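You operate a simulated robot arm through the tools that you are given. There is no shell and no other tool. Be economical: measure what you need, move in short steps, check, and stop when the job is done.

The job below is to be done with a simulated two-armed robot. You get a single attempt, and the scene is never put back.

## Task
Put the carton labelled "seals" from the cooling bench top on the plywood skid top and the carton that says "glands" on the black punched plate. Fetch the white drying bag and set it on top of the carton of spacers. Fetch the white drift block and set it on the wash stand top. Take the purple wiping pad on the heater bench top and put it away on the white side table top. Fetch the grey jug and set it on the white slab top. Any order will do. Set down upright: carton, white drying bag, grey jug.

Only the result counts: the job must be done as asked and must still hold three seconds after the hand-in. Knocking over, shifting, dropping, spilling or breaking anything else fails it. A push-on lid holds only when it is set on centred and level and pressed home; a screw cap is set on level and turned clockwise until tight.

## Robot
Two 7-joint arms with two-finger parallel grippers on one trunk, on a base that drives. Base frame: it is fixed to the floor where the robot stands at the start and does not move with it; the origin is under the middle of the robot, x ahead of it, y to its left, z up; the surface under the hand at the start is at about z = 850. Units: mm, rad, N and s.
The left shoulder is at the start at [70, 130, 1162], the right one opposite. With the tool pointing down near the work surface each hand reaches from about 220 to 520 mm from the robot's upright axis, wherever it stands, measured 20 degrees to its own side. Places, roughly: black punched plate [500, -250, 750]; carton of spacers [500, 1500, 1000]; green clip carton, white seal carton, yellow gland [500, 0, 1000]; grey jug [-3250, 1250, 750]; plywood skid top [3000, -1400, 900]; purple wiping pad [750, 5000, 750]; wash stand top [3100, 4800, 800]; white drift block [3000, 3250, 750]; white drying bag [3000, -500, 750]; white side table top [-4500, 3400, 700]; white slab top (22x104 cm) [-1360, 5000, 300]. Payload 1.57 kg a hand.
The tool frame of a hand sits at the grasp point between the pads (the TCP): z along the fingers, y along the line on which they close. The tips reach 30 mm beyond it. The gripper opens to 80 mm. The fingers are 17 mm wide and 12 mm thick; the gripper's body (40 by 82 mm) begins 80 mm behind the TCP.
Orientation is told as [roll, pitch, yaw] about the base's x, y, z axes, in that order, counted from this pose: with the fingers straight down and closing along the base's y, the tool's x points along the base's -x, its y along +y and its z along -z.

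## Interface
- The arms move only by the tool send_rows. It takes "left_plan", "right_plan" or both (then of equal length, played together; a hand with none holds still); each is a list that holds one entry, the list of rows, each a list of 7 numbers: the shift along the tool's x, y, z in mm, then the turn, a rotation vector about the tool's x, y, z in rad, then the gripper command, from -1 (fully open) to 1 (shut), values between in proportion. In form: [[[dx, dy, dz, ax, ay, az, hand], ...]]. A call has 1 to 20 rows; each row is the pose to reach, as a shift and turn from the pose commanded when the call began, along the tool's axes at that moment. Rows are played at 5 a second. More than 50 mm and 0.15 rad between two rows, or a gripper value outside its range, and nothing of the call is played. Where a pose cannot be reached the arm comes as near as it can. A force on the tool above 40 N (or 10 N above the force at the start of the call, whichever is more), or a blocked arm, ends the call early, and 0.2 s more pass. The fingers move at their own pace (about 108 mm/s each) and stop on an object; they squeeze with about 41 N. The grip force told is the motor's: it shows also when the fingers shut on nothing. Time passes only in rows, and 0.2 s behind the last, so rows that repeat a pose let the fingers close. It gives the time, the measured TCP pose, the force on the tool (base axes), the opening and the grip force at its end, in the units of the frame above (readings bear some noise), with the torque about the TCP (base axes, N m) and any sound that the robot's microphone picked up, and new pictures: "pictures" is both (left out), scene, wrist or none (wrist: the cameras of the hands that moved).
- Cameras (640 x 400 px; columns grow to the right, rows downward): "scene" is now at [125.2, -20, 1371.3]; the picture's right is [-0.27, -0.96, 0.00], its down [-0.73, 0.21, -0.65] and it looks along [0.63, -0.18, -0.76] (base axes); focal length 294 px, centre (320, 200). "left" rides on the left gripper at [72, 7, -122] in its tool frame; the picture's right is [-0.09, 1.00, 0.00], its down [-0.84, -0.08, -0.54] and it looks along [-0.54, -0.05, 0.84] (tool axes); focal length 238 px, centre (320, 200). "right" rides on the right gripper at [72, -7, -122] in its tool frame; the picture's right is [0.09, 1.00, 0.00], its down [-0.84, 0.08, -0.54] and it looks along [-0.54, 0.05, 0.84] (tool axes); focal length 238 px, centre (320, 200). There is no depth. A picture from a camera that has moved, and an enlarged one, comes with that camera's place and axes in the base frame and with its lens.
- raise_lower(by): slides the trunk up (or, below 0, down) by that many mm; the arms and the scene camera ride with it, the base frame stays. It gives what a move gives, with no picture.
- roll_base(legs): drives the robot by 1 to 6 legs, each [ahead, left, turn to the left] in mm, mm and rad, along the robot's own axes; the way and the turn of a leg run together, so that a leg with both is an arc; at most 1500 mm and 3.142 rad a leg. The arms and the cameras ride along, it lands a little off, and it stops where it bumps. It gives what a move gives, and a new picture of the scene camera.
- head_to(pan, tilt): turns the head with the scene camera to pan (to the left, within 1.501 rad either way) and tilt (down, from -0.506 to 1.204), counted from straight ahead of the robot. It gives what a move gives, and a new picture of the scene camera.
- zoom(camera, box): a new picture of the part [left, top, right, bottom] of that camera's present view, enlarged. The clock stands still meanwhile.
- close_job(): hands the job in; it is judged then, once.

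Work in short steps. Places have to be worked out from the pictures, the camera data and where the tool is seen: move nearer, look again, correct. Check each grasp and each placing, and mend what went wrong. You have 186 turns and 260 pictures in all, those below and enlarged ones among them. Open the grippers and draw the arms clear of the work before you hand the job in, unless the task says otherwise; then end with one line.

The tools are called after "Call:" as a command line: name --argument value ..., lists and objects as JSON in quotes. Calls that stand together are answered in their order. send_rows: Moves the arms, as the interface text tells. Its arguments: {"type":"object","properties":{"left_plan":{"type":"array"},"right_plan":{"type":"array"},"pictures":{"type":"string","enum":["both","scene","wrist","none"]}},"required":[]} The other tools are called the same way: raise_lower (by) slides the trunk up or down; roll_base (legs) drives the base; head_to (pan, tilt) turns the head that bears the scene camera; zoom (camera, box) takes an enlarged picture of a part of a camera's view; close_job () hands the job in.

At the start:

```text
t: 0.0
left_tcp_pos: [327.2, 25.1, 1065.9]
left_tool_rot: [0.0, 0.001, 0.0]
left_ft_force: [-0.8, 0.3, -0.5]
left_moment: [-0.04, 0.01, 0.02]
left_grip_width: 80.0
left_finger_force: 0.0
right_tcp_pos: [274.2, -260.8, 1028.0]
right_tool_rot: [-0.002, 0.0, -0.001]
right_ft_force: [-0.4, -0.8, -0.1]
right_moment: [0.0, -0.03, -0.01]
right_grip_width: 80.1
right_finger_force: 0.0
trunk travel left (down, up): [-800.0, 140.0]
robot x, y, heading: [-1.3, 2.1, -0.006]
head pan, tilt: [-0.274, 0.857]
```

scene: 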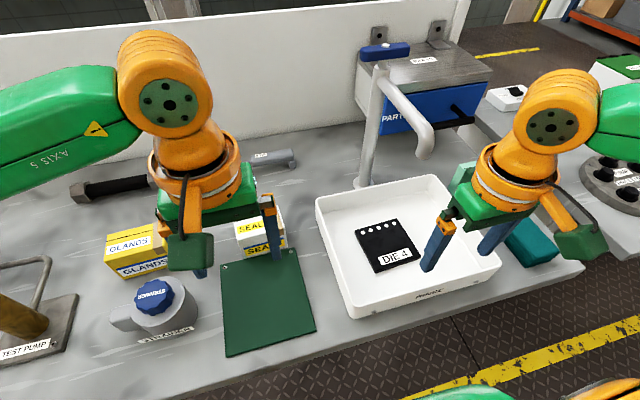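
right: 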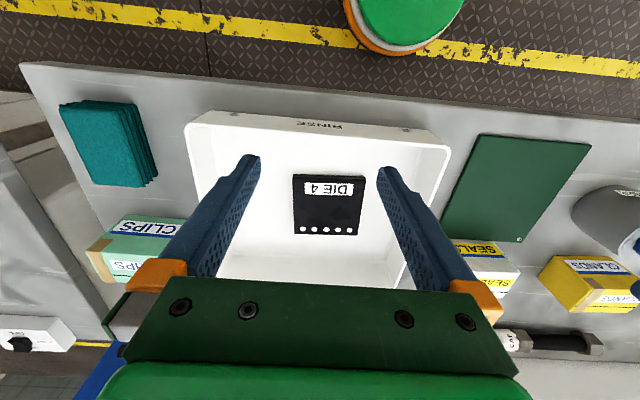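
left: 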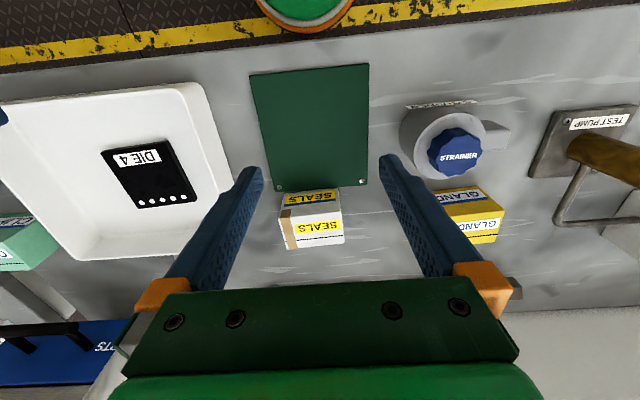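

The left picture shows the seals and glands cartons about 480 mm ahead. I'll enlarge both views to measure them.

Call:
zoom --camera "left" --box '[230, 150, 530, 290]'

Call:
zoom --camera "scene" --box '[80, 180, 330, 340]'

```text
2.13 times, centred on (380, 220) of left
camera zoom: at [253.2, 33.4, 1187.1], right [0.09, 1.0, 0.0], down [0.84, -0.08, 0.54], along [0.54, -0.05, -0.84], focal length 508 px, centre (192, 157)
```

zoom: 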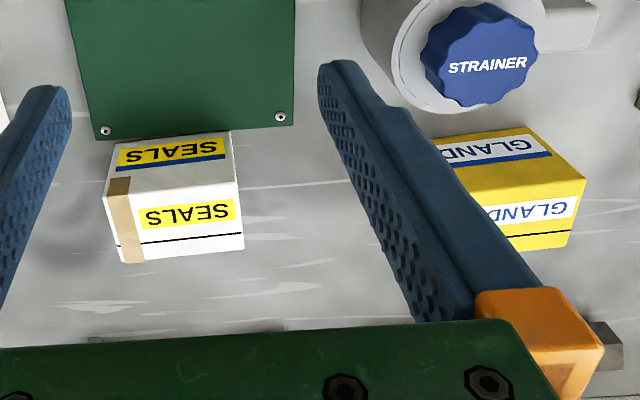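

```text
2.50 times, centred on (205, 260) of scene
camera zoom: at [125.2, -20.0, 1371.3], right [-0.27, -0.96, 0.0], down [-0.73, 0.21, -0.65], along [0.63, -0.18, -0.76], focal length 735 px, centre (608, 50)
```

zoom: 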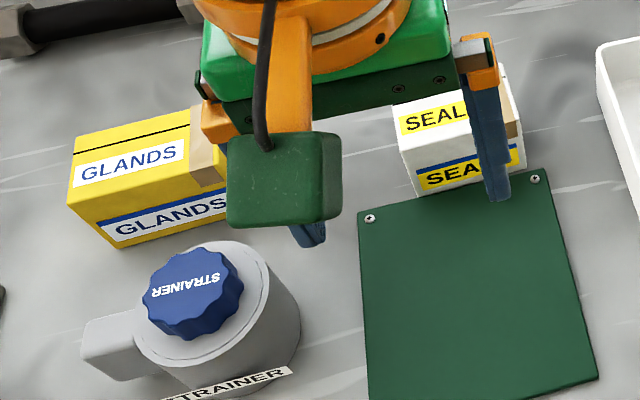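

Seals is about 60 deep (x) × 90 wide (y) × 65 high at [481, 0], and glands is near [498, 232]. That is at the edge of reach, so I'll look down for clearance between my base and the bench.

Call:
head_to --pan 0.3 --tilt 1.2

```text
t: 1.0
left_tcp_pos: [327.3, 25.9, 1065.9]
left_tool_rot: [0.001, 0.001, 0.0]
left_ft_force: [-0.1, 0.2, -0.1]
left_moment: [-0.01, -0.01, 0.0]
left_grip_width: 80.0
left_finger_force: 0.1
right_tcp_pos: [275.4, -260.9, 1028.0]
right_tool_rot: [-0.001, -0.002, -0.001]
right_ft_force: [0.1, 0.2, 0.8]
right_moment: [0.02, -0.04, 0.02]
right_grip_width: 79.8
right_finger_force: 0.1
trunk travel left (down, up): [-800.0, 140.0]
robot x, y, heading: [-1.1, 3.4, 0.002]
head pan, tilt: [0.3, 1.201]
camera scene: at [103.7, 17.5, 1348.2], right [0.29, -0.96, 0.0], down [-0.89, -0.27, -0.36], along [0.35, 0.11, -0.93], focal length 294 px, centre (320, 200)
```

scene: 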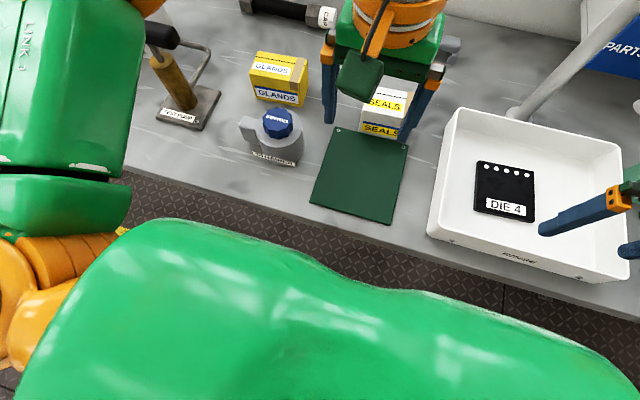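

Bench edge is at x≈234 with room ahead. I'll drive forward 60 mm and bring the left arm over glands (about [503, 225]).

Call:
roll_base --legs '[[60, 60, 0]]'

```text
t: 2.1
left_tcp_pos: [383.1, 84.4, 1065.9]
left_tool_rot: [0.003, -0.003, 0.002]
left_ft_force: [0.2, -0.7, 1.1]
left_moment: [0.03, -0.03, -0.02]
left_grip_width: 79.8
left_finger_force: 0.1
right_tcp_pos: [330.2, -202.9, 1028.9]
right_tool_rot: [0.001, -0.003, 0.001]
right_ft_force: [-0.2, 0.0, -0.8]
right_moment: [0.02, -0.01, 0.02]
right_grip_width: 80.0
right_finger_force: 0.2
trunk travel left (down, up): [-800.0, 140.0]
robot x, y, heading: [57.7, 59.4, -0.0]
head pan, tilt: [0.3, 1.201]
camera scene: at [159.2, 73.9, 1348.5], right [0.3, -0.95, 0.0], down [-0.89, -0.28, -0.37], along [0.35, 0.11, -0.93], focal length 294 px, centre (320, 200)
```

scene: 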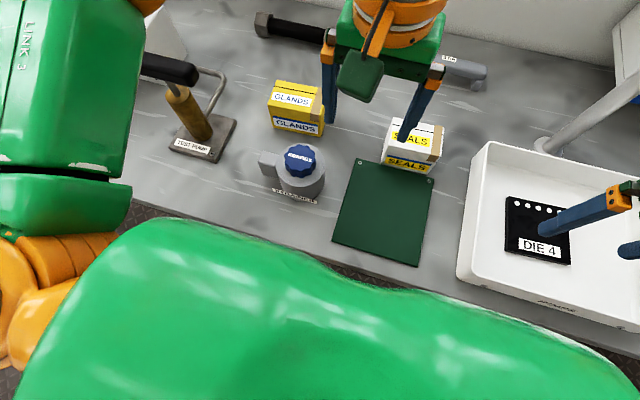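

Glands top centre is about [499, 224]. I'll bring the left hand above it, turned 90° so it closes along x.

Call:
send_rows --left_plan '[[[-10, 13, 0, 0, 0, 0.143, -1], [-21, 26, 0, 0, 0, 0.286, -1], [-31, 38, 0, 0, 0, 0.428, -1], [-42, 51, 0, 0, 0, 0.571, -1], [-52, 64, 0, 0, 0, 0.714, -1], [-63, 76, 0, 0, 0, 0.857, -1], [-73, 89, 0, 0, 0, 1.0, -1], [-84, 102, 0, 0, 0, 1.142, -1], [-94, 115, 0, 0, 0, 1.285, -1], [-105, 127, 0, 0, 0, 1.428, -1], [-115, 140, 0, 0, 0, 1.571, -1]]]' --pictures "both"

```text
t: 4.5
left_tcp_pos: [327.8, 150.0, 1060.9]
left_tool_rot: [0.001, 0.0, -1.556]
left_ft_force: [-0.2, 0.3, 0.4]
left_moment: [0.0, 0.01, -0.04]
left_grip_width: 79.9
left_finger_force: 0.1
left hand out of reach, approached as far as the arm can: row 7, 8, 9, 10, 11
right_tcp_pos: [333.6, -201.3, 1028.1]
right_tool_rot: [0.0, -0.001, 0.0]
right_ft_force: [0.1, 0.4, -0.6]
right_moment: [0.03, 0.0, -0.02]
right_grip_width: 80.1
right_finger_force: 0.1
trunk travel left (down, up): [-800.0, 140.0]
robot x, y, heading: [64.7, 58.2, 0.003]
head pan, tilt: [0.3, 1.201]
camera scene: at [162.0, 77.2, 1348.2], right [0.3, -0.95, 0.0], down [-0.89, -0.28, -0.36], along [0.35, 0.11, -0.93], focal length 294 px, centre (320, 200)
camera left: at [331.8, 222.5, 1182.0], right [1.0, -0.08, 0.0], down [-0.07, -0.84, 0.54], along [-0.04, -0.54, -0.84], focal length 238 px, centre (320, 200)
```

scene: 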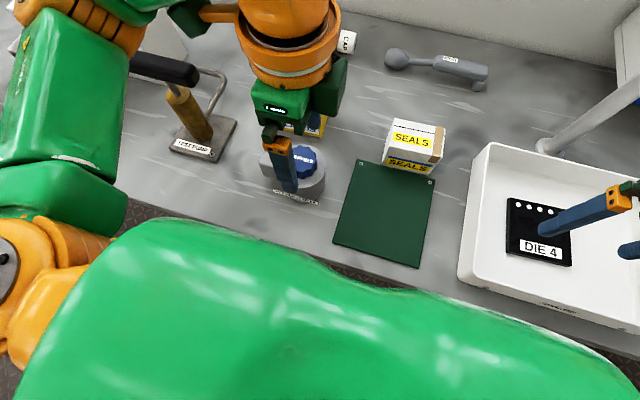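
left: 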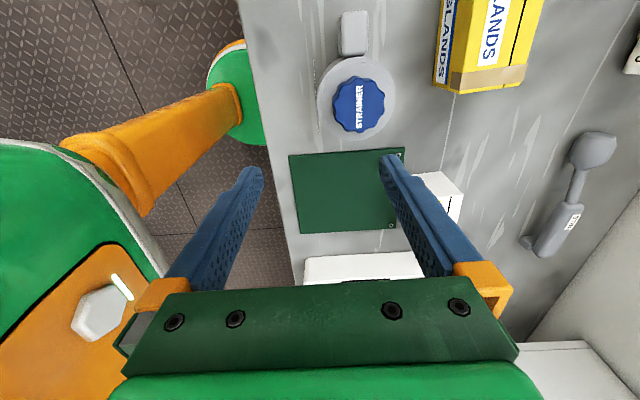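

That turn direction limits the reach. I'll turn the hand the other way (to yaw +90°).

Call:
send_rows --left_plan '[[[0, 0, 0, 0, 0, -0.15, -1], [0, 0, 0, 0, 0, -0.3, -1], [0, 0, 0, 0, 0, -0.45, -1], [0, 0, 0, 0, 0, -0.6, -1], [0, 0, 0, 0, 0, -0.75, -1], [0, 0, 0, 0, 0, -0.9, -1], [0, 0, 0, 0, 0, -1.05, -1], [0, 0, 0, 0, 0, -1.2, -1], [0, 0, 0, 0, 0, -1.35, -1], [0, 0, 0, 0, 0, -1.5, -1], [0, 0, 0, 0, 0, -1.65, -1], [0, 0, 0, 0, 0, -1.8, -1], [0, 0, 0, 0, 0, -1.95, -1], [0, 0, 0, 0, 0, -2.1, -1], [0, 0, 0, 0, 0, -2.25, -1], [0, 0, 0, 0, 0, -2.4, -1], [0, 0, 0, 0, 0, -2.55, -1], [0, 0, 0, 0, 0, -2.7, -1], [0, 0, 0, 0, 0, -2.85, -1], [0, 0, 0, 0, 0, -3.0, -1]]]' --pictures "wrist"

```text
t: 8.7
left_tcp_pos: [332.8, 149.3, 1056.0]
left_tool_rot: [0.001, 0.0, 1.432]
left_ft_force: [0.3, -0.6, 0.0]
left_moment: [-0.02, 0.02, 0.04]
left_grip_width: 80.0
left_finger_force: 0.2
right_tcp_pos: [333.8, -200.3, 1027.6]
right_tool_rot: [0.0, 0.001, -0.001]
right_ft_force: [-0.5, 0.1, 0.3]
right_moment: [0.01, 0.01, -0.02]
right_grip_width: 80.0
right_finger_force: 0.0
trunk travel left (down, up): [-800.0, 140.0]
robot x, y, heading: [59.3, 60.3, 0.001]
head pan, tilt: [0.3, 1.201]
camera left: at [313.6, 79.1, 1177.0], right [-0.97, 0.23, 0.0], down [0.19, 0.82, 0.54], along [0.12, 0.53, -0.84], focal length 238 px, centre (320, 200)
```

left: 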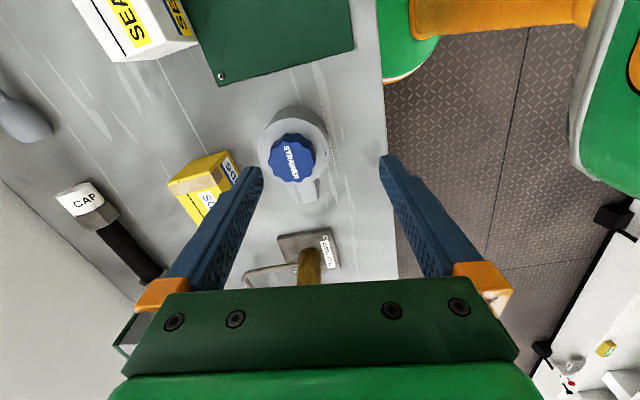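

Good. Now I'll shift over the glands carton.

Call:
send_rows --left_plan '[[[-25, -39, 0, 0, 0, -0.03, -1], [-49, -77, 0, 0, 0, -0.06, -1], [-73, -116, 0, 0, 0, -0.1, -1], [-97, -154, 0, 0, 0, -0.14, -1], [-97, -154, 0, 0, 0, -0.14, -1]]]' --pictures "both"

```text
t: 9.9
left_tcp_pos: [497.2, 223.9, 1055.7]
left_tool_rot: [0.0, 0.001, 1.571]
left_ft_force: [0.3, 0.3, 0.4]
left_moment: [0.02, -0.03, 0.01]
left_grip_width: 79.8
left_finger_force: 0.1
right_tcp_pos: [334.5, -200.5, 1028.7]
right_tool_rot: [0.0, 0.0, 0.001]
right_ft_force: [0.0, -0.7, 0.0]
right_moment: [-0.01, -0.01, 0.03]
right_grip_width: 80.1
right_finger_force: 0.0
trunk travel left (down, up): [-800.0, 140.0]
robot x, y, heading: [62.1, 56.0, 0.003]
head pan, tilt: [0.3, 1.201]
camera scene: at [162.6, 77.7, 1348.2], right [0.3, -0.95, 0.0], down [-0.89, -0.28, -0.36], along [0.35, 0.11, -0.93], focal length 294 px, centre (320, 200)
camera left: at [488.0, 151.9, 1179.2], right [-1.0, 0.09, 0.0], down [0.08, 0.84, 0.54], along [0.05, 0.54, -0.84], focal length 238 px, centre (320, 200)
```

scene: 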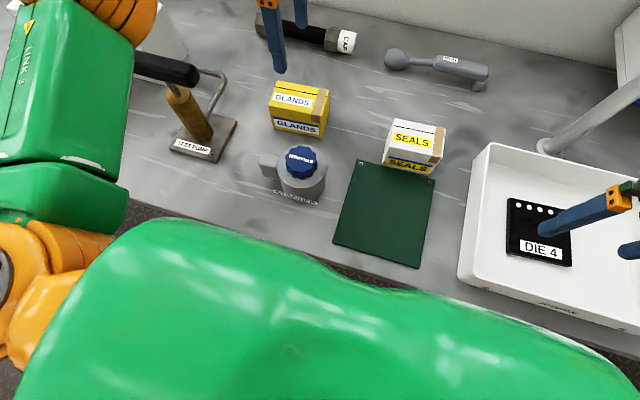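
left: 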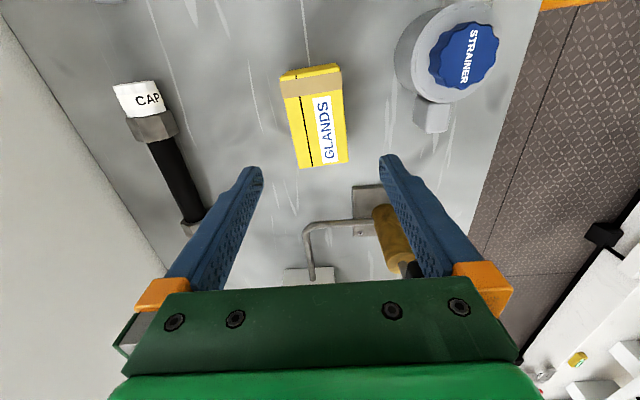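

Box is aligned at centre [497, 222], about 60 wide along x. I'll descend to z≈890 and close.

Call:
send_rows --left_plan '[[[0, 0, 45, 0, 0, 0, -1], [0, 0, 90, 0, 0, 0, -1], [0, 0, 130, 0, 0, 0, -1], [2, 0, 164, 0, 0, 0, -1], [2, 0, 164, 0, 0, 0, 1], [2, 0, 164, 0, 0, 0, 1], [2, 0, 164, 0, 0, 0, 1]]]' --pictures "both"

```text
t: 11.5
left_tcp_pos: [496.8, 222.4, 889.5]
left_tool_rot: [0.002, 0.001, 1.57]
left_ft_force: [0.0, -0.6, 0.6]
left_moment: [-0.01, -0.09, 0.07]
left_grip_width: 60.3
left_finger_force: 40.8
right_tcp_pos: [333.9, -199.9, 1027.2]
right_tool_rot: [-0.001, -0.001, 0.0]
right_ft_force: [-0.7, -0.6, 0.2]
right_moment: [-0.04, -0.01, 0.01]
right_grip_width: 79.9
right_finger_force: 0.0
trunk travel left (down, up): [-800.0, 140.0]
robot x, y, heading: [60.1, 57.5, 0.0]
head pan, tilt: [0.3, 1.201]
camera scene: at [162.9, 77.9, 1348.1], right [0.3, -0.95, 0.0], down [-0.89, -0.28, -0.36], along [0.35, 0.11, -0.93], focal length 294 px, centre (320, 200)
camera left: at [488.7, 150.7, 1011.5], right [-1.0, 0.09, 0.0], down [0.08, 0.84, 0.54], along [0.05, 0.54, -0.84], focal length 238 px, centre (320, 200)
```

scene: 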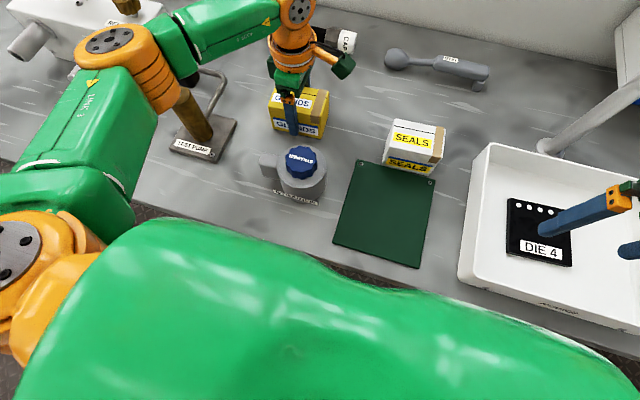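
left: 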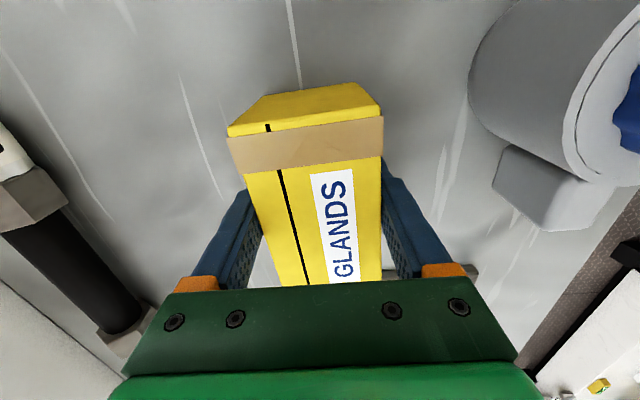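

Held firmly. I'll lift, swing the right hand back out of the way, and look at the tap over the tray before carrying there.

Call:
send_rows --left_plan '[[[0, 0, -40, 0, 0, 0, 1], [0, 0, -80, 0, 0, 0, 1], [0, 0, -120, 0, 0, 0, 1]]]' --right_plan '[[[0, -40, -10, 0, 0, 0, -1], [0, -80, -20, 0, 0, 0, -1], [0, -120, -30, 0, 0, 0, -1]]]' --pictures "none"

Call:
head_to --pan -0.5 --tilt 0.7

```text
t: 12.3
left_tcp_pos: [495.1, 222.5, 1012.6]
left_tool_rot: [0.002, 0.001, 1.571]
left_ft_force: [0.0, -0.6, -2.2]
left_moment: [-0.02, 0.01, -0.03]
left_grip_width: 60.1
left_finger_force: 40.9
right_tcp_pos: [335.3, -321.6, 1057.8]
right_tool_rot: [0.001, 0.001, 0.002]
right_ft_force: [-0.1, -0.1, 0.3]
right_moment: [0.05, -0.01, 0.0]
right_grip_width: 80.2
right_finger_force: 0.1
trunk travel left (down, up): [-800.0, 140.0]
robot x, y, heading: [56.4, 59.4, 0.003]
head pan, tilt: [0.3, 1.201]
```

```text
t: 13.4
left_tcp_pos: [496.8, 222.1, 1012.5]
left_tool_rot: [0.001, 0.0, 1.572]
left_ft_force: [0.6, -0.5, -1.2]
left_moment: [0.0, 0.03, 0.0]
left_grip_width: 60.1
left_finger_force: 40.9
right_tcp_pos: [335.8, -319.5, 1057.3]
right_tool_rot: [-0.001, 0.0, 0.0]
right_ft_force: [-0.3, 0.8, -0.2]
right_moment: [-0.01, -0.03, 0.03]
right_grip_width: 80.3
right_finger_force: 0.1
trunk travel left (down, up): [-800.0, 140.0]
robot x, y, heading: [56.4, 59.2, -0.001]
head pan, tilt: [-0.499, 0.7]
camera scene: at [184.8, 20.8, 1384.0], right [-0.48, -0.88, 0.0], down [-0.57, 0.31, -0.76], along [0.67, -0.36, -0.64], focal length 294 px, centre (320, 200)
```

scene: 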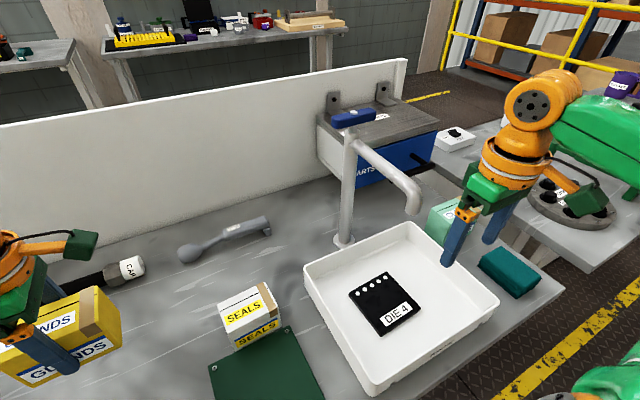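

The tap's spout ends at about [423, -277, 1066], above the plate, so a vertical hand would hit it. I'll put the carton down again in free bench space and regrip it leaning toward +y to keep the hand clear of the spout. First, drive right 107 mm.

Call:
roll_base --legs '[[0, -107, 0]]'

```text
t: 14.6
left_tcp_pos: [495.9, 116.8, 1011.8]
left_tool_rot: [0.001, 0.005, 1.571]
left_ft_force: [-0.3, -0.4, -1.8]
left_moment: [0.0, 0.01, 0.01]
left_grip_width: 60.2
left_finger_force: 41.2
right_tcp_pos: [335.9, -425.0, 1060.2]
right_tool_rot: [-0.005, 0.0, 0.001]
right_ft_force: [-0.3, 0.5, 0.1]
right_moment: [-0.05, 0.01, 0.02]
right_grip_width: 80.0
right_finger_force: 0.0
trunk travel left (down, up): [-800.0, 140.0]
robot x, y, heading: [57.8, -47.1, 0.002]
head pan, tilt: [-0.499, 0.7]
camera scene: at [185.1, -83.7, 1384.2], right [-0.48, -0.88, 0.0], down [-0.57, 0.3, -0.77], along [0.67, -0.37, -0.64], focal length 294 px, centre (320, 200)
```

scene: 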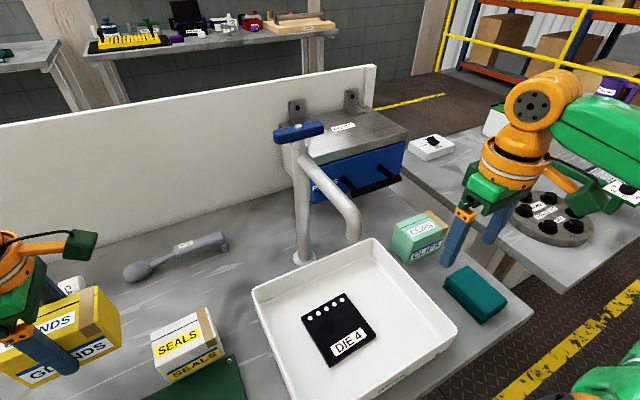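

Lowering glands to the bench, opening, tilting 0.7 rad about the closing axis and regripping.

Call:
send_rows --left_plan '[[[0, 0, 45, 0, 0, 0, 1], [0, 0, 85, 0, 0, 0, 1], [0, 0, 110, 0, 0, 0, 1], [0, 0, 121, 0, 0, 0, 1], [0, 0, 121, 0, 0, 0, -1], [0, 0, 121, 0, 0, 0, -1], [0, 0, 121, 0, 0.14, 0, -1], [0, 0, 120, 0, 0.28, 0, -1], [0, 0, 119, 0, 0.42, 0, -1], [0, 0, 118, 0, 0.56, 0, -1], [0, 0, 117, 0, 0.7, 0, -1], [0, 0, 117, 0, 0.7, 0, -1]]]' --pictures "both"

```text
t: 17.2
left_tcp_pos: [495.3, 115.4, 895.2]
left_tool_rot: [0.001, 0.701, 1.573]
left_ft_force: [0.0, 0.4, -0.1]
left_moment: [0.02, 0.01, 0.01]
left_grip_width: 79.8
left_finger_force: 0.0
right_tcp_pos: [335.8, -427.2, 1057.8]
right_tool_rot: [-0.001, 0.0, 0.002]
right_ft_force: [-0.7, -0.5, 0.0]
right_moment: [0.04, 0.01, -0.01]
right_grip_width: 80.2
right_finger_force: 0.0
trunk travel left (down, up): [-800.0, 140.0]
robot x, y, heading: [56.3, -49.5, 0.002]
head pan, tilt: [-0.499, 0.7]
camera scene: at [184.6, -88.0, 1384.1], right [-0.48, -0.88, 0.0], down [-0.57, 0.31, -0.76], along [0.67, -0.36, -0.64], focal length 294 px, centre (320, 200)
camera left: at [486.6, 139.0, 1034.3], right [-1.0, 0.07, -0.06], down [0.08, 0.99, -0.13], along [0.05, -0.13, -0.99], focal length 238 px, centre (320, 200)
```

scene: 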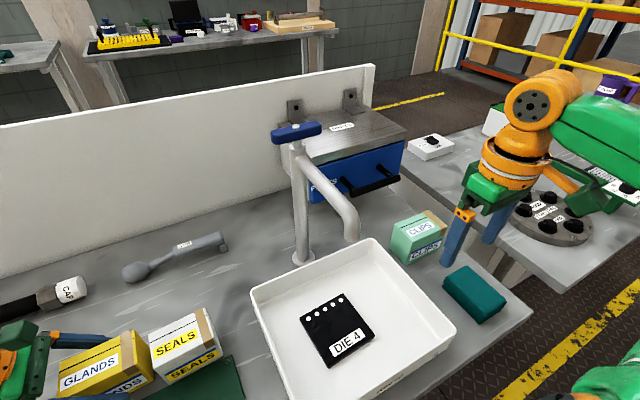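
left: 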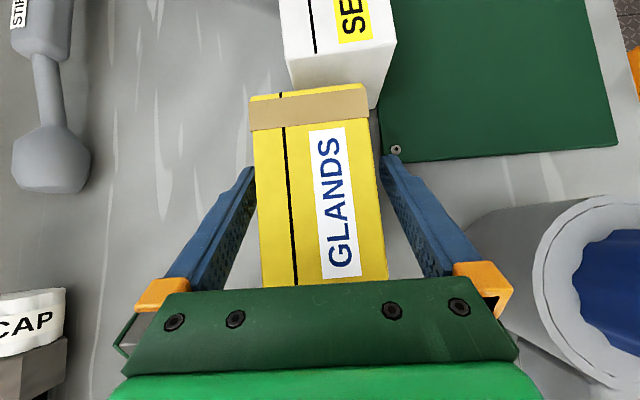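

Good fit. Closing and lifting straight up 90 mm.

Call:
send_rows --left_plan '[[[0, 0, 0, 0, 0, 0, 1], [0, 0, 0, 0, 0, 0, 1], [0, 0, 0, 0, 0, 0, 1], [19, 0, -23, 0, 0, 0, 1], [39, 0, -46, 0, 0, 0, 1], [58, 0, -69, 0, 0, 0, 1], [58, 0, -69, 0, 0, 0, 1]]]' --pictures "scene"

```text
t: 18.8
left_tcp_pos: [495.7, 115.0, 985.9]
left_tool_rot: [0.002, 0.7, 1.574]
left_ft_force: [-0.9, 0.9, -1.4]
left_moment: [-0.05, 0.02, 0.01]
left_grip_width: 59.6
left_finger_force: 41.1
right_tcp_pos: [337.3, -426.9, 1058.6]
right_tool_rot: [-0.001, 0.001, 0.001]
right_ft_force: [-0.7, 0.4, -0.4]
right_moment: [0.0, 0.01, 0.0]
right_grip_width: 79.7
right_finger_force: 0.1
trunk travel left (down, up): [-800.0, 140.0]
robot x, y, heading: [60.9, -49.2, 0.006]
head pan, tilt: [-0.499, 0.7]
camera scene: at [185.2, -87.3, 1384.0], right [-0.48, -0.88, 0.0], down [-0.57, 0.31, -0.76], along [0.67, -0.36, -0.64], focal length 294 px, centre (320, 200)
```

scene: 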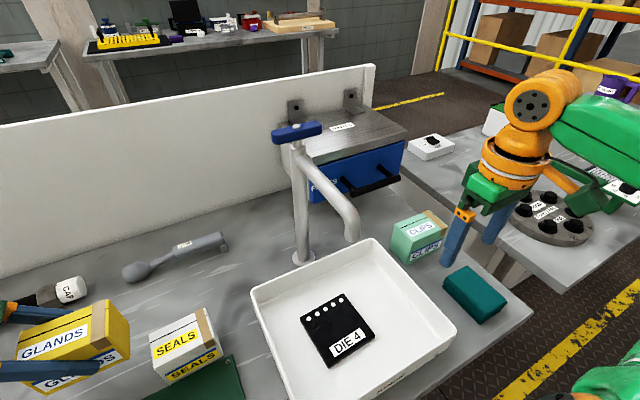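

Retract the carton to x≈401, and tuck the right hand in a bit before driving right.

Call:
send_rows --left_plan '[[[0, 32, 0, 0, 0, 0, 1], [0, 64, 0, 0, 0, 0, 1], [0, 95, 0, 0, 0, 0, 1]]]' --right_plan '[[[20, 30, 0, 0, 0, 0, -1], [40, 60, 0, 0, 0, 0, -1], [60, 90, 0, 0, 0, 0, -1]]]' --pictures "none"

Call:
roll_base --legs '[[0, -280, 0]]'

```text
t: 19.6
left_tcp_pos: [401.2, 114.9, 985.6]
left_tool_rot: [0.001, 0.702, 1.573]
left_ft_force: [-0.1, -0.4, -2.3]
left_moment: [0.02, 0.0, 0.01]
left_grip_width: 59.8
left_finger_force: 40.8
right_tcp_pos: [275.8, -336.6, 1058.3]
right_tool_rot: [0.0, 0.002, 0.002]
right_ft_force: [-0.1, 0.7, -0.4]
right_moment: [0.0, 0.01, 0.01]
right_grip_width: 79.9
right_finger_force: 0.0
trunk travel left (down, up): [-800.0, 140.0]
robot x, y, heading: [61.7, -48.5, 0.002]
head pan, tilt: [-0.499, 0.7]
```

```text
t: 21.6
left_tcp_pos: [403.5, -170.3, 985.9]
left_tool_rot: [0.003, 0.701, 1.575]
left_ft_force: [-0.1, 0.0, -2.1]
left_moment: [0.01, 0.01, 0.0]
left_grip_width: 59.6
left_finger_force: 41.3
right_tcp_pos: [277.5, -623.8, 1059.9]
right_tool_rot: [-0.005, 0.001, 0.002]
right_ft_force: [-0.7, 0.1, 0.0]
right_moment: [0.0, -0.01, 0.01]
right_grip_width: 80.0
right_finger_force: 0.1
trunk travel left (down, up): [-800.0, 140.0]
robot x, y, heading: [61.6, -335.2, 0.0]
head pan, tilt: [-0.499, 0.7]
camera scene: at [186.0, -372.4, 1384.1], right [-0.47, -0.88, 0.0], down [-0.57, 0.3, -0.77], along [0.67, -0.36, -0.64], focal length 294 px, centre (320, 200)
```

scene: 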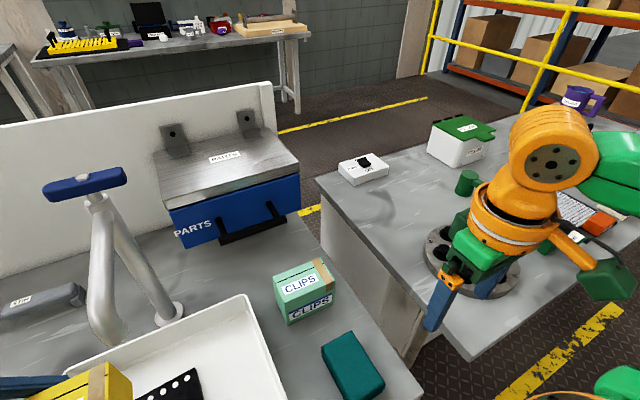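

Now I'll point the head down at the plate, and also check the left wrist view.

Call:
head_to --pan 0.35 --tilt 0.95

Call:
zoom --camera "left" --box '[0, 0, 640, 400]'

```text
t: 22.7
left_tcp_pos: [403.8, -172.9, 985.6]
left_tool_rot: [0.001, 0.7, 1.572]
left_ft_force: [-0.1, 0.5, -2.8]
left_moment: [0.01, -0.02, 0.0]
left_grip_width: 59.9
left_finger_force: 41.0
right_tcp_pos: [277.2, -625.3, 1059.0]
right_tool_rot: [-0.002, -0.001, 0.002]
right_ft_force: [-0.5, -0.1, -0.2]
right_moment: [-0.02, 0.0, -0.03]
right_grip_width: 80.3
right_finger_force: 0.1
trunk travel left (down, up): [-800.0, 140.0]
robot x, y, heading: [57.6, -334.8, 0.005]
head pan, tilt: [0.351, 0.949]
camera scene: at [179.5, -309.0, 1364.3], right [0.35, -0.94, 0.0], down [-0.76, -0.28, -0.58], along [0.55, 0.2, -0.81], focal length 294 px, centre (320, 200)
```

scene: 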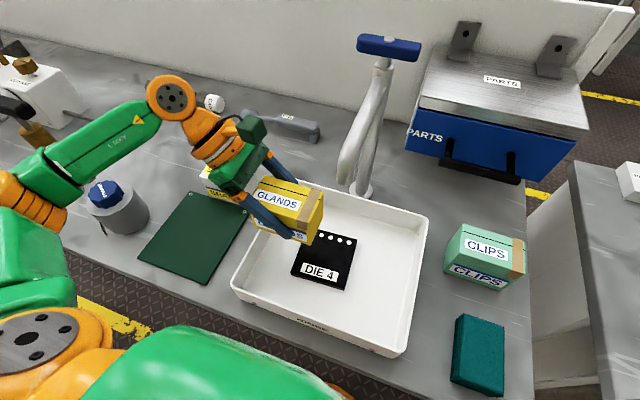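

```text
1.00 times, centred on (320, 200) of left (not enlarged: the box is as wide or as high as the picture)
camera zoom: at [394.6, -148.7, 1124.9], right [-1.0, 0.07, -0.06], down [0.07, 0.99, -0.13], along [0.05, -0.13, -0.99], focal length 238 px, centre (320, 200)
```

zoom: 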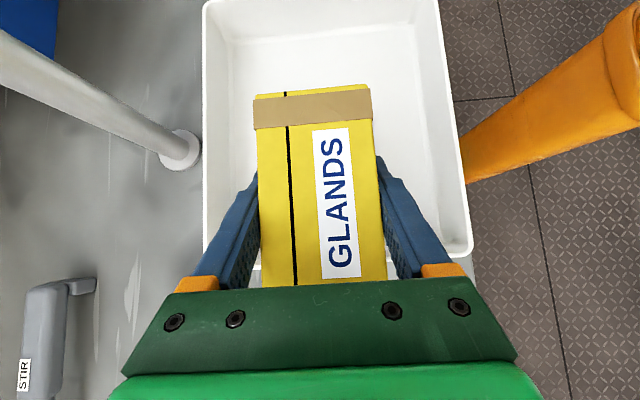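

I'll slide the carton 57 mm to -y above the plate, and check clearance to the spout.

Call:
send_rows --left_plan '[[[22, 2, 18, 0, 0, 0, 1], [44, 5, 37, 0, 0, 0, 1], [44, 5, 37, 0, 0, 0, 1]]]' --pictures "wrist"

Call:
zoom --camera "scene" --box '[180, 20, 460, 330]'

```text
t: 23.5
left_tcp_pos: [398.0, -229.7, 987.6]
left_tool_rot: [0.003, 0.7, 1.574]
left_ft_force: [1.0, -0.5, -2.3]
left_moment: [-0.01, 0.02, -0.03]
left_grip_width: 59.9
left_finger_force: 40.7
right_tcp_pos: [276.7, -624.5, 1057.9]
right_tool_rot: [0.0, 0.001, 0.002]
right_ft_force: [-0.1, 0.2, 0.7]
right_moment: [-0.01, -0.02, 0.01]
right_grip_width: 80.2
right_finger_force: 0.1
trunk travel left (down, up): [-800.0, 140.0]
robot x, y, heading: [60.0, -334.8, 0.002]
head pan, tilt: [0.351, 0.949]
camera left: at [389.7, -206.1, 1127.1], right [-1.0, 0.07, -0.06], down [0.07, 0.99, -0.13], along [0.05, -0.13, -0.99], focal length 238 px, centre (320, 200)
```

left: 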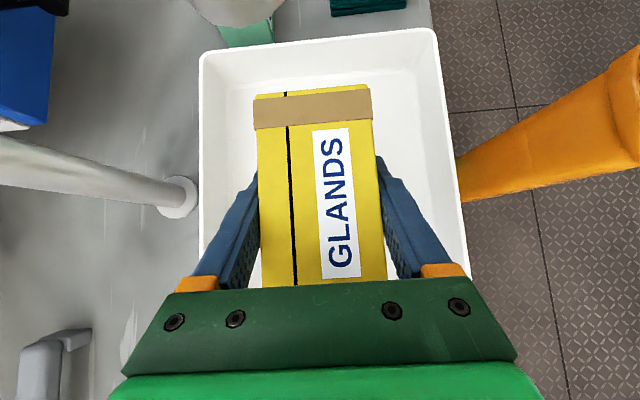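

```text
1.29 times, centred on (320, 175) of scene
camera zoom: at [179.3, -308.6, 1364.3], right [0.35, -0.94, 0.0], down [-0.76, -0.28, -0.58], along [0.55, 0.2, -0.81], focal length 380 px, centre (320, 232)
```

zoom: 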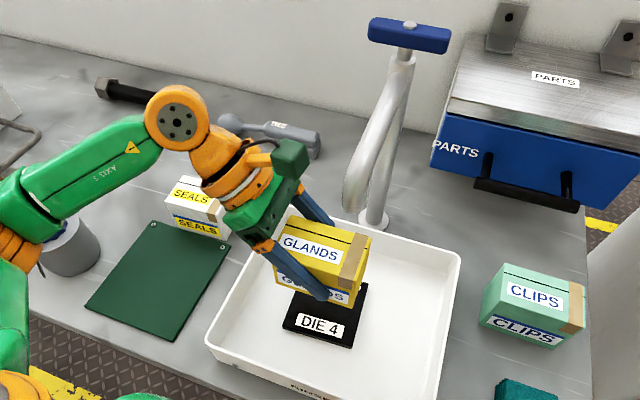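

The carton lines up over the plate and the spout is clear. Lowering 65 mm, then checking.

Call:
send_rows --left_plan '[[[-16, 0, 19, 0, 0, 0, 1], [-29, 0, 34, 0, 0, 0, 1], [-39, 0, 46, 0, 0, 0, 1], [-43, 0, 51, 0, 0, 0, 1]]]' --pictures "scene"

Call:
zoom --camera "scene" --box '[220, 120, 440, 360]'

```text
t: 24.5
left_tcp_pos: [398.3, -230.2, 919.9]
left_tool_rot: [0.002, 0.701, 1.573]
left_ft_force: [0.6, -0.9, -2.5]
left_moment: [-0.02, 0.0, -0.01]
left_grip_width: 59.9
left_finger_force: 41.5
right_tcp_pos: [278.6, -625.1, 1058.0]
right_tool_rot: [0.0, -0.001, 0.003]
right_ft_force: [0.3, -0.4, 0.0]
right_moment: [0.02, 0.0, 0.0]
right_grip_width: 80.0
right_finger_force: 0.0
trunk travel left (down, up): [-800.0, 140.0]
robot x, y, heading: [58.8, -336.3, 0.002]
head pan, tilt: [0.351, 0.949]
camera scene: at [179.6, -309.3, 1364.3], right [0.35, -0.94, 0.0], down [-0.76, -0.28, -0.58], along [0.55, 0.2, -0.81], focal length 294 px, centre (320, 200)
```

scene: 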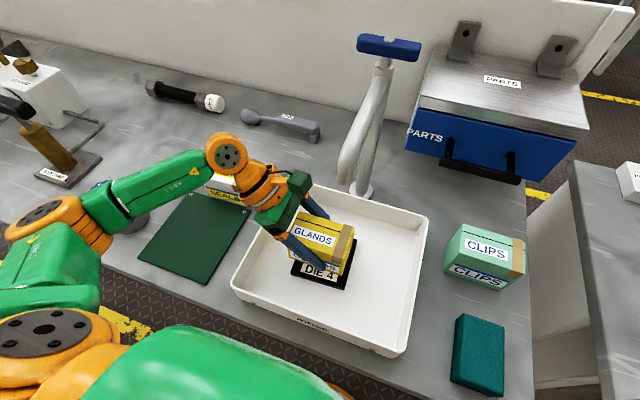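

```text
1.67 times, centred on (330, 240) of scene
camera zoom: at [179.6, -309.3, 1364.3], right [0.35, -0.94, 0.0], down [-0.76, -0.28, -0.58], along [0.55, 0.2, -0.81], focal length 490 px, centre (303, 133)
```

zoom: 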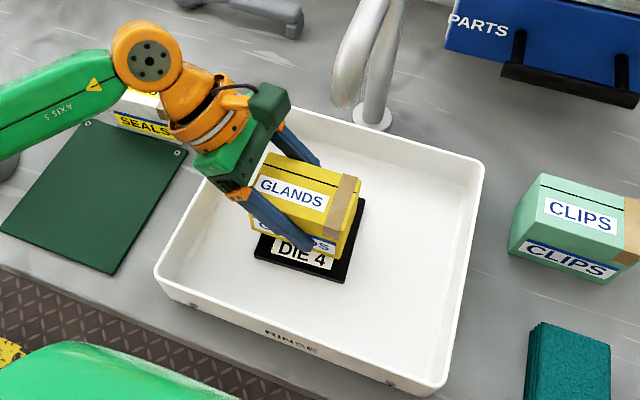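

Positioned well. Lowering in small steps until contact.

Call:
send_rows --left_plan '[[[-2, 0, 2.3, 0, 0, 0, 1], [-4, 0, 4.6, 0, 0, 0, 1], [-5, 0, 6, 0, 0, 0, 1]]]' --pictures "none"

```text
t: 25.3
left_tcp_pos: [397.4, -230.3, 911.2]
left_tool_rot: [-0.001, 0.704, 1.574]
left_ft_force: [2.0, 1.6, 10.1]
left_moment: [0.51, 0.12, -0.08]
left_grip_width: 59.5
left_finger_force: 41.8
right_tcp_pos: [276.7, -625.5, 1059.0]
right_tool_rot: [-0.002, 0.001, 0.001]
right_ft_force: [-1.1, 0.1, -0.1]
right_moment: [-0.01, -0.01, 0.01]
right_grip_width: 79.8
right_finger_force: 0.1
trunk travel left (down, up): [-800.0, 140.0]
robot x, y, heading: [60.8, -333.5, 0.006]
head pan, tilt: [0.351, 0.949]
```

Contact (force turned upward by 12 N). Releasing and withdrawing along the tool axis.

Call:
send_rows --left_plan '[[[0, 0, 0, 0, 0, 0, -1], [0, 0, 0, 0, 0, 0, -1], [0, 0, -40, 0, 0, 0, -1], [0, 0, -80, 0, 0, 0, -1], [0, 0, -120, 0, 0, 0, -1], [0, 0, -150, 0, 0, 0, -1]]]' --pictures "both"

Call:
zoom --camera "scene" --box '[220, 120, 440, 360]'

```text
t: 26.7
left_tcp_pos: [397.7, -132.8, 1024.3]
left_tool_rot: [0.0, 0.699, 1.573]
left_ft_force: [0.2, 0.4, 0.4]
left_moment: [0.03, -0.03, 0.0]
left_grip_width: 80.0
left_finger_force: 0.1
right_tcp_pos: [277.7, -624.7, 1058.1]
right_tool_rot: [-0.002, 0.001, 0.0]
right_ft_force: [-0.1, -0.8, -0.2]
right_moment: [-0.02, -0.02, 0.0]
right_grip_width: 80.0
right_finger_force: 0.0
trunk travel left (down, up): [-800.0, 140.0]
robot x, y, heading: [62.1, -329.3, 0.0]
head pan, tilt: [0.351, 0.949]
camera scene: at [178.9, -308.9, 1364.3], right [0.35, -0.94, 0.0], down [-0.76, -0.28, -0.58], along [0.55, 0.2, -0.81], focal length 294 px, centre (320, 200)
camera left: at [388.7, -108.4, 1164.1], right [-1.0, 0.07, -0.06], down [0.08, 0.99, -0.13], along [0.05, -0.13, -0.99], focal length 238 px, centre (320, 200)
```

scene: 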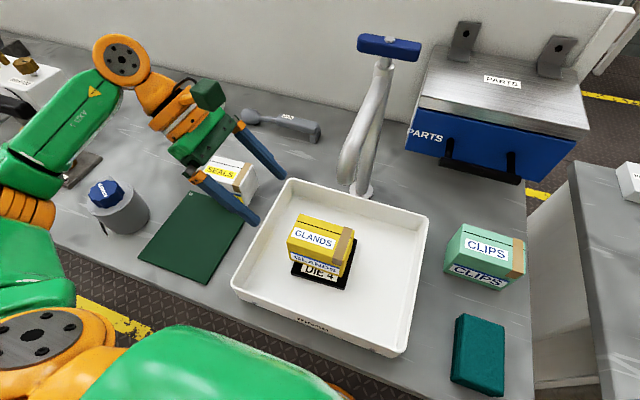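
left: 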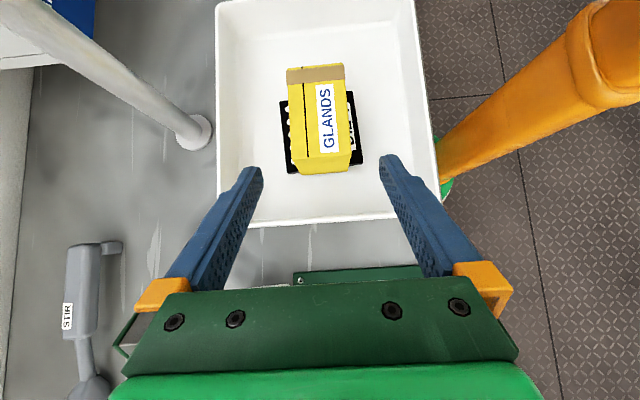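

```text
1.67 times, centred on (330, 240) of scene
camera zoom: at [178.9, -308.9, 1364.3], right [0.35, -0.94, 0.0], down [-0.76, -0.28, -0.58], along [0.55, 0.2, -0.81], focal length 490 px, centre (303, 133)
```

zoom: 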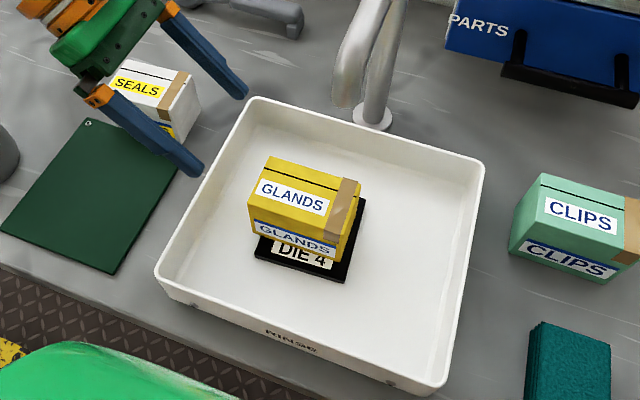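

Glands stands on the plate. Now raise and straighten the left hand, then drive back left toward seals.

Call:
send_rows --left_plan '[[[20, 0, -23, 0, 0, 0, -1], [39, 0, -46, 0, 0, 0, -1], [39, 0, -46, 0, -0.14, 0, -1], [39, 0, -46, 0, -0.28, 0, -1], [39, 0, -46, 0, -0.42, 0, -1], [39, 0, -46, 0, -0.56, 0, -1], [39, 0, -46, 0, -0.7, 0, -1]]]' --pictures "none"

Call:
roll_base --legs '[[0, 180, 0]]'

```text
t: 28.3
left_tcp_pos: [396.9, -134.7, 1086.4]
left_tool_rot: [-0.001, -0.004, 1.575]
left_ft_force: [0.4, 0.6, -0.5]
left_moment: [0.0, 0.0, -0.04]
left_grip_width: 79.8
left_finger_force: 0.1
right_tcp_pos: [278.0, -626.3, 1059.4]
right_tool_rot: [0.0, -0.001, 0.004]
right_ft_force: [0.1, -0.8, 0.1]
right_moment: [-0.01, 0.0, 0.0]
right_grip_width: 79.9
right_finger_force: 0.1
trunk travel left (down, up): [-800.0, 140.0]
robot x, y, heading: [60.2, -334.6, 0.007]
head pan, tilt: [0.351, 0.949]
```

```text
t: 29.9
left_tcp_pos: [395.1, 45.4, 1086.3]
left_tool_rot: [0.001, 0.0, 1.576]
left_ft_force: [-0.1, 0.1, -0.5]
left_moment: [0.03, -0.02, 0.02]
left_grip_width: 80.2
left_finger_force: 0.0
right_tcp_pos: [277.2, -446.4, 1057.7]
right_tool_rot: [0.001, -0.001, 0.005]
right_ft_force: [-0.8, -0.4, 0.2]
right_moment: [0.02, -0.01, 0.02]
right_grip_width: 80.1
right_finger_force: 0.1
trunk travel left (down, up): [-800.0, 140.0]
robot x, y, heading: [59.9, -155.6, 0.007]
head pan, tilt: [0.351, 0.949]
camera scene: at [178.0, -132.4, 1364.4], right [0.35, -0.94, 0.0], down [-0.76, -0.28, -0.58], along [0.55, 0.21, -0.81], focal length 294 px, centre (320, 200)
```

scene: 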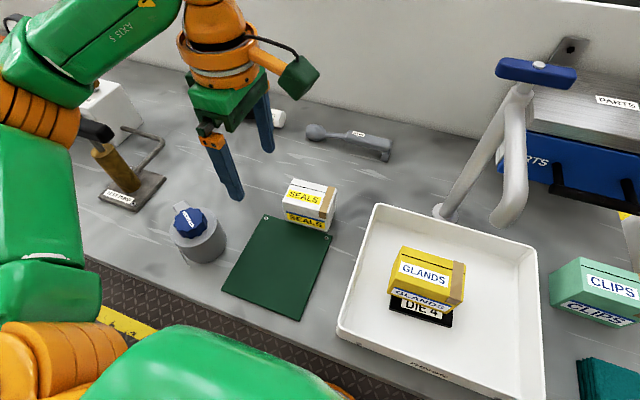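

Move over seals (about [481, 0]).

Call:
send_rows --left_plan '[[[21, -43, 20, 0, 0, 0, -1], [42, -86, 40, 0, 0, 0, -1], [42, -86, 40, 0, 0, 0, -1]]]' --pictures "wrist"

```text
refused: row 1 steps farther than a row can; nothing moved
```

The step was just over the limit, so I'll split it.

Call:
send_rows --left_plan '[[[14, -29, 14, 0, 0, 0, -1], [28, -58, 28, 0, 0, 0, -1], [42, -86, 40, 0, 0, 0, -1], [42, -86, 40, 0, 0, 0, -1]]]' --pictures "wrist"

```text
t: 30.9
left_tcp_pos: [481.9, 6.3, 1043.6]
left_tool_rot: [0.0, 0.001, 1.575]
left_ft_force: [-0.4, 0.7, 0.6]
left_moment: [0.03, -0.01, 0.02]
left_grip_width: 79.9
left_finger_force: 0.2
right_tcp_pos: [277.6, -444.4, 1057.4]
right_tool_rot: [-0.001, -0.001, 0.005]
right_ft_force: [-0.2, -0.6, 0.9]
right_moment: [0.02, -0.02, -0.02]
right_grip_width: 79.9
right_finger_force: 0.0
trunk travel left (down, up): [-800.0, 140.0]
robot x, y, heading: [62.2, -160.5, 0.008]
head pan, tilt: [0.351, 0.949]
camera left: at [473.9, -65.1, 1166.0], right [-1.0, 0.09, 0.0], down [0.07, 0.84, 0.54], along [0.05, 0.54, -0.84], focal length 238 px, centre (320, 200)
```

left: 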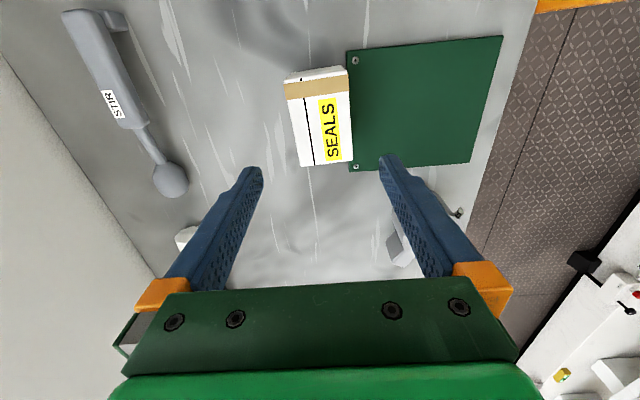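

Seals centre is [479, 1], nearly square to the axes. Descend and grip, then lift.

Call:
send_rows --left_plan '[[[5, 3, 45, 0, 0, -0.02, -1], [5, 3, 90, 0, 0, -0.02, -1], [5, 3, 130, 0, 0, -0.02, -1], [5, 3, 153, 0, 0, -0.02, -1], [5, 3, 153, 0, 0, -0.02, 1], [5, 3, 153, 0, 0, -0.02, 1], [5, 3, 153, 0, 0, -0.02, 1], [5, 3, 120, 0, 0, -0.02, 1], [5, 3, 80, 0, 0, -0.02, 1], [5, 3, 40, 0, 0, -0.02, 1]]]' --pictures "both"

```text
t: 33.0
left_tcp_pos: [480.0, -0.3, 1003.6]
left_tool_rot: [0.001, -0.001, 1.596]
left_ft_force: [0.1, -0.1, -2.1]
left_moment: [0.01, 0.01, 0.01]
left_grip_width: 59.8
left_finger_force: 40.5
right_tcp_pos: [277.0, -444.6, 1058.7]
right_tool_rot: [0.0, -0.002, 0.004]
right_ft_force: [0.4, 0.0, -0.9]
right_moment: [-0.03, 0.0, 0.04]
right_grip_width: 80.0
right_finger_force: 0.0
trunk travel left (down, up): [-800.0, 140.0]
robot x, y, heading: [58.5, -154.1, 0.008]
head pan, tilt: [0.351, 0.949]
camera scene: at [178.1, -129.1, 1364.3], right [0.35, -0.94, 0.0], down [-0.76, -0.28, -0.58], along [0.55, 0.2, -0.81], focal length 294 px, centre (320, 200)
camera left: at [471.7, -72.4, 1126.0], right [-1.0, 0.07, 0.0], down [0.06, 0.84, 0.54], along [0.03, 0.54, -0.84], focal length 238 px, centre (320, 200)
```

scene: 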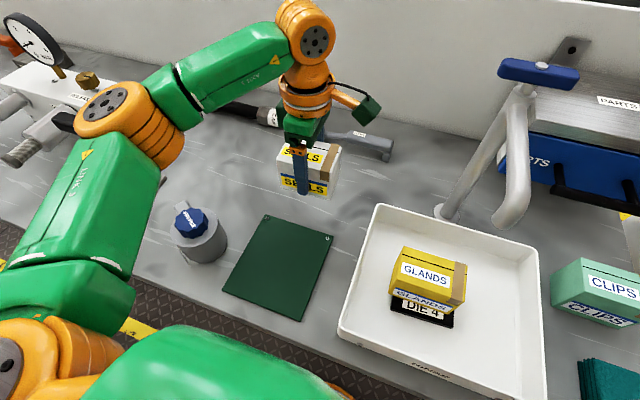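
left: 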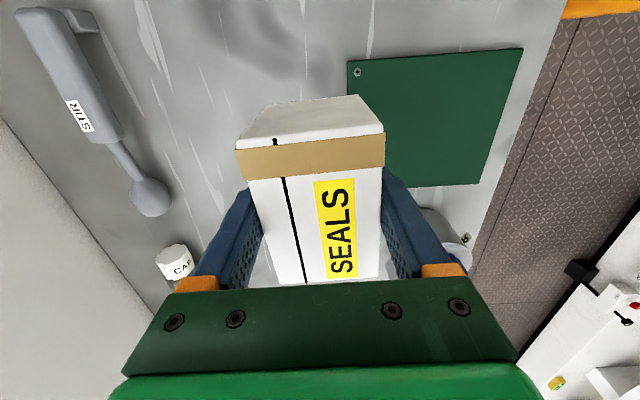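

Held. I'll back away from the bench 500 mm, then look around to plan the route to the skid.

Call:
roll_base --legs '[[-500, 0, 0]]'

Call:
head_to --pan -0.7 --tilt 0.2

Call:
head_to --pan 0.5 --tilt 0.2

```text
t: 36.0
left_tcp_pos: [-16.8, -4.8, 1002.5]
left_tool_rot: [0.004, 0.001, 1.594]
left_ft_force: [0.1, 0.2, -2.4]
left_moment: [0.01, 0.01, -0.01]
left_grip_width: 59.4
left_finger_force: 41.1
right_tcp_pos: [-218.0, -447.4, 1057.8]
right_tool_rot: [-0.002, 0.002, 0.001]
right_ft_force: [0.2, 0.1, 1.3]
right_moment: [0.01, 0.03, -0.01]
right_grip_width: 80.2
right_finger_force: 0.1
trunk travel left (down, up): [-800.0, 140.0]
robot x, y, heading: [-437.9, -159.0, 0.004]
head pan, tilt: [0.351, 0.949]
camera scene: at [-317.1, -131.7, 1364.1], right [0.35, -0.94, 0.0], down [-0.76, -0.28, -0.58], along [0.54, 0.2, -0.81], focal length 294 px, centre (320, 200)
```

scene: 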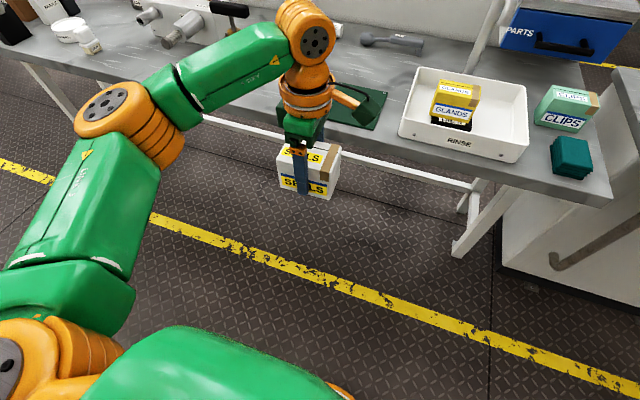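

```text
t: 37.3
left_tcp_pos: [-17.8, -4.5, 1003.0]
left_tool_rot: [0.002, 0.001, 1.593]
left_ft_force: [0.3, 0.0, -2.4]
left_moment: [-0.02, 0.03, -0.06]
left_grip_width: 59.4
left_finger_force: 41.1
right_tcp_pos: [-221.8, -447.0, 1058.1]
right_tool_rot: [0.0, 0.0, 0.0]
right_ft_force: [0.1, -0.4, -0.7]
right_moment: [0.0, -0.01, 0.01]
right_grip_width: 80.0
right_finger_force: 0.0
trunk travel left (down, up): [-800.0, 140.0]
robot x, y, heading: [-438.7, -156.5, 0.002]
head pan, tilt: [-0.7, 0.201]
camera scene: at [-315.2, -216.6, 1429.4], right [-0.64, -0.77, 0.0], down [-0.15, 0.13, -0.98], along [0.75, -0.63, -0.2], focal length 294 px, centre (320, 200)
```

scene: 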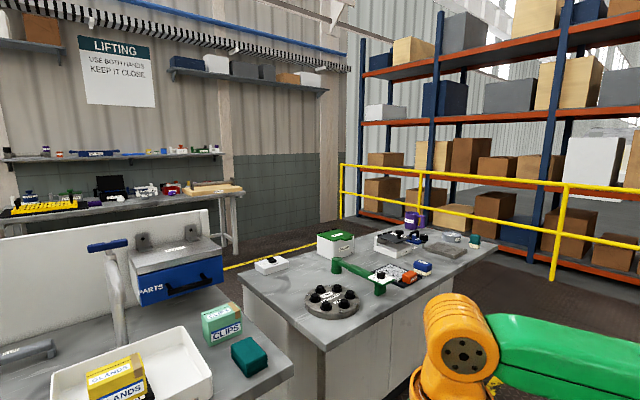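

```text
t: 38.7
left_tcp_pos: [-18.5, -4.9, 1004.3]
left_tool_rot: [0.002, 0.001, 1.593]
left_ft_force: [-0.6, 0.2, -2.7]
left_moment: [-0.03, 0.01, 0.01]
left_grip_width: 59.6
left_finger_force: 41.5
right_tcp_pos: [-221.0, -447.6, 1058.2]
right_tool_rot: [-0.002, -0.001, 0.001]
right_ft_force: [0.0, -0.1, -0.9]
right_moment: [0.02, 0.05, -0.02]
right_grip_width: 79.9
right_finger_force: 0.1
trunk travel left (down, up): [-800.0, 140.0]
robot x, y, heading: [-439.3, -161.2, 0.004]
head pan, tilt: [0.499, 0.201]
camera scene: at [-305.1, -112.1, 1429.4], right [0.48, -0.88, 0.0], down [-0.18, -0.1, -0.98], along [0.86, 0.47, -0.2], focal length 294 px, centre (320, 200)
```

scene: 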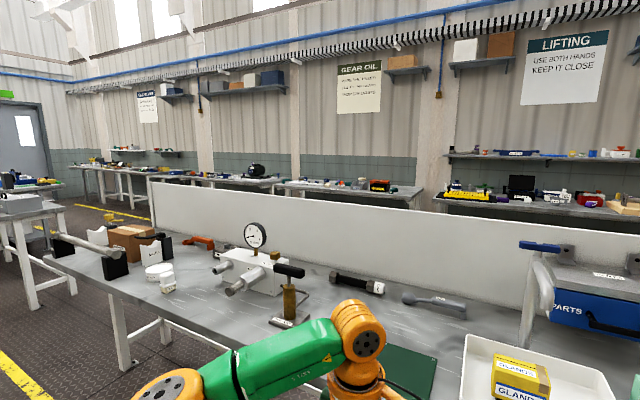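

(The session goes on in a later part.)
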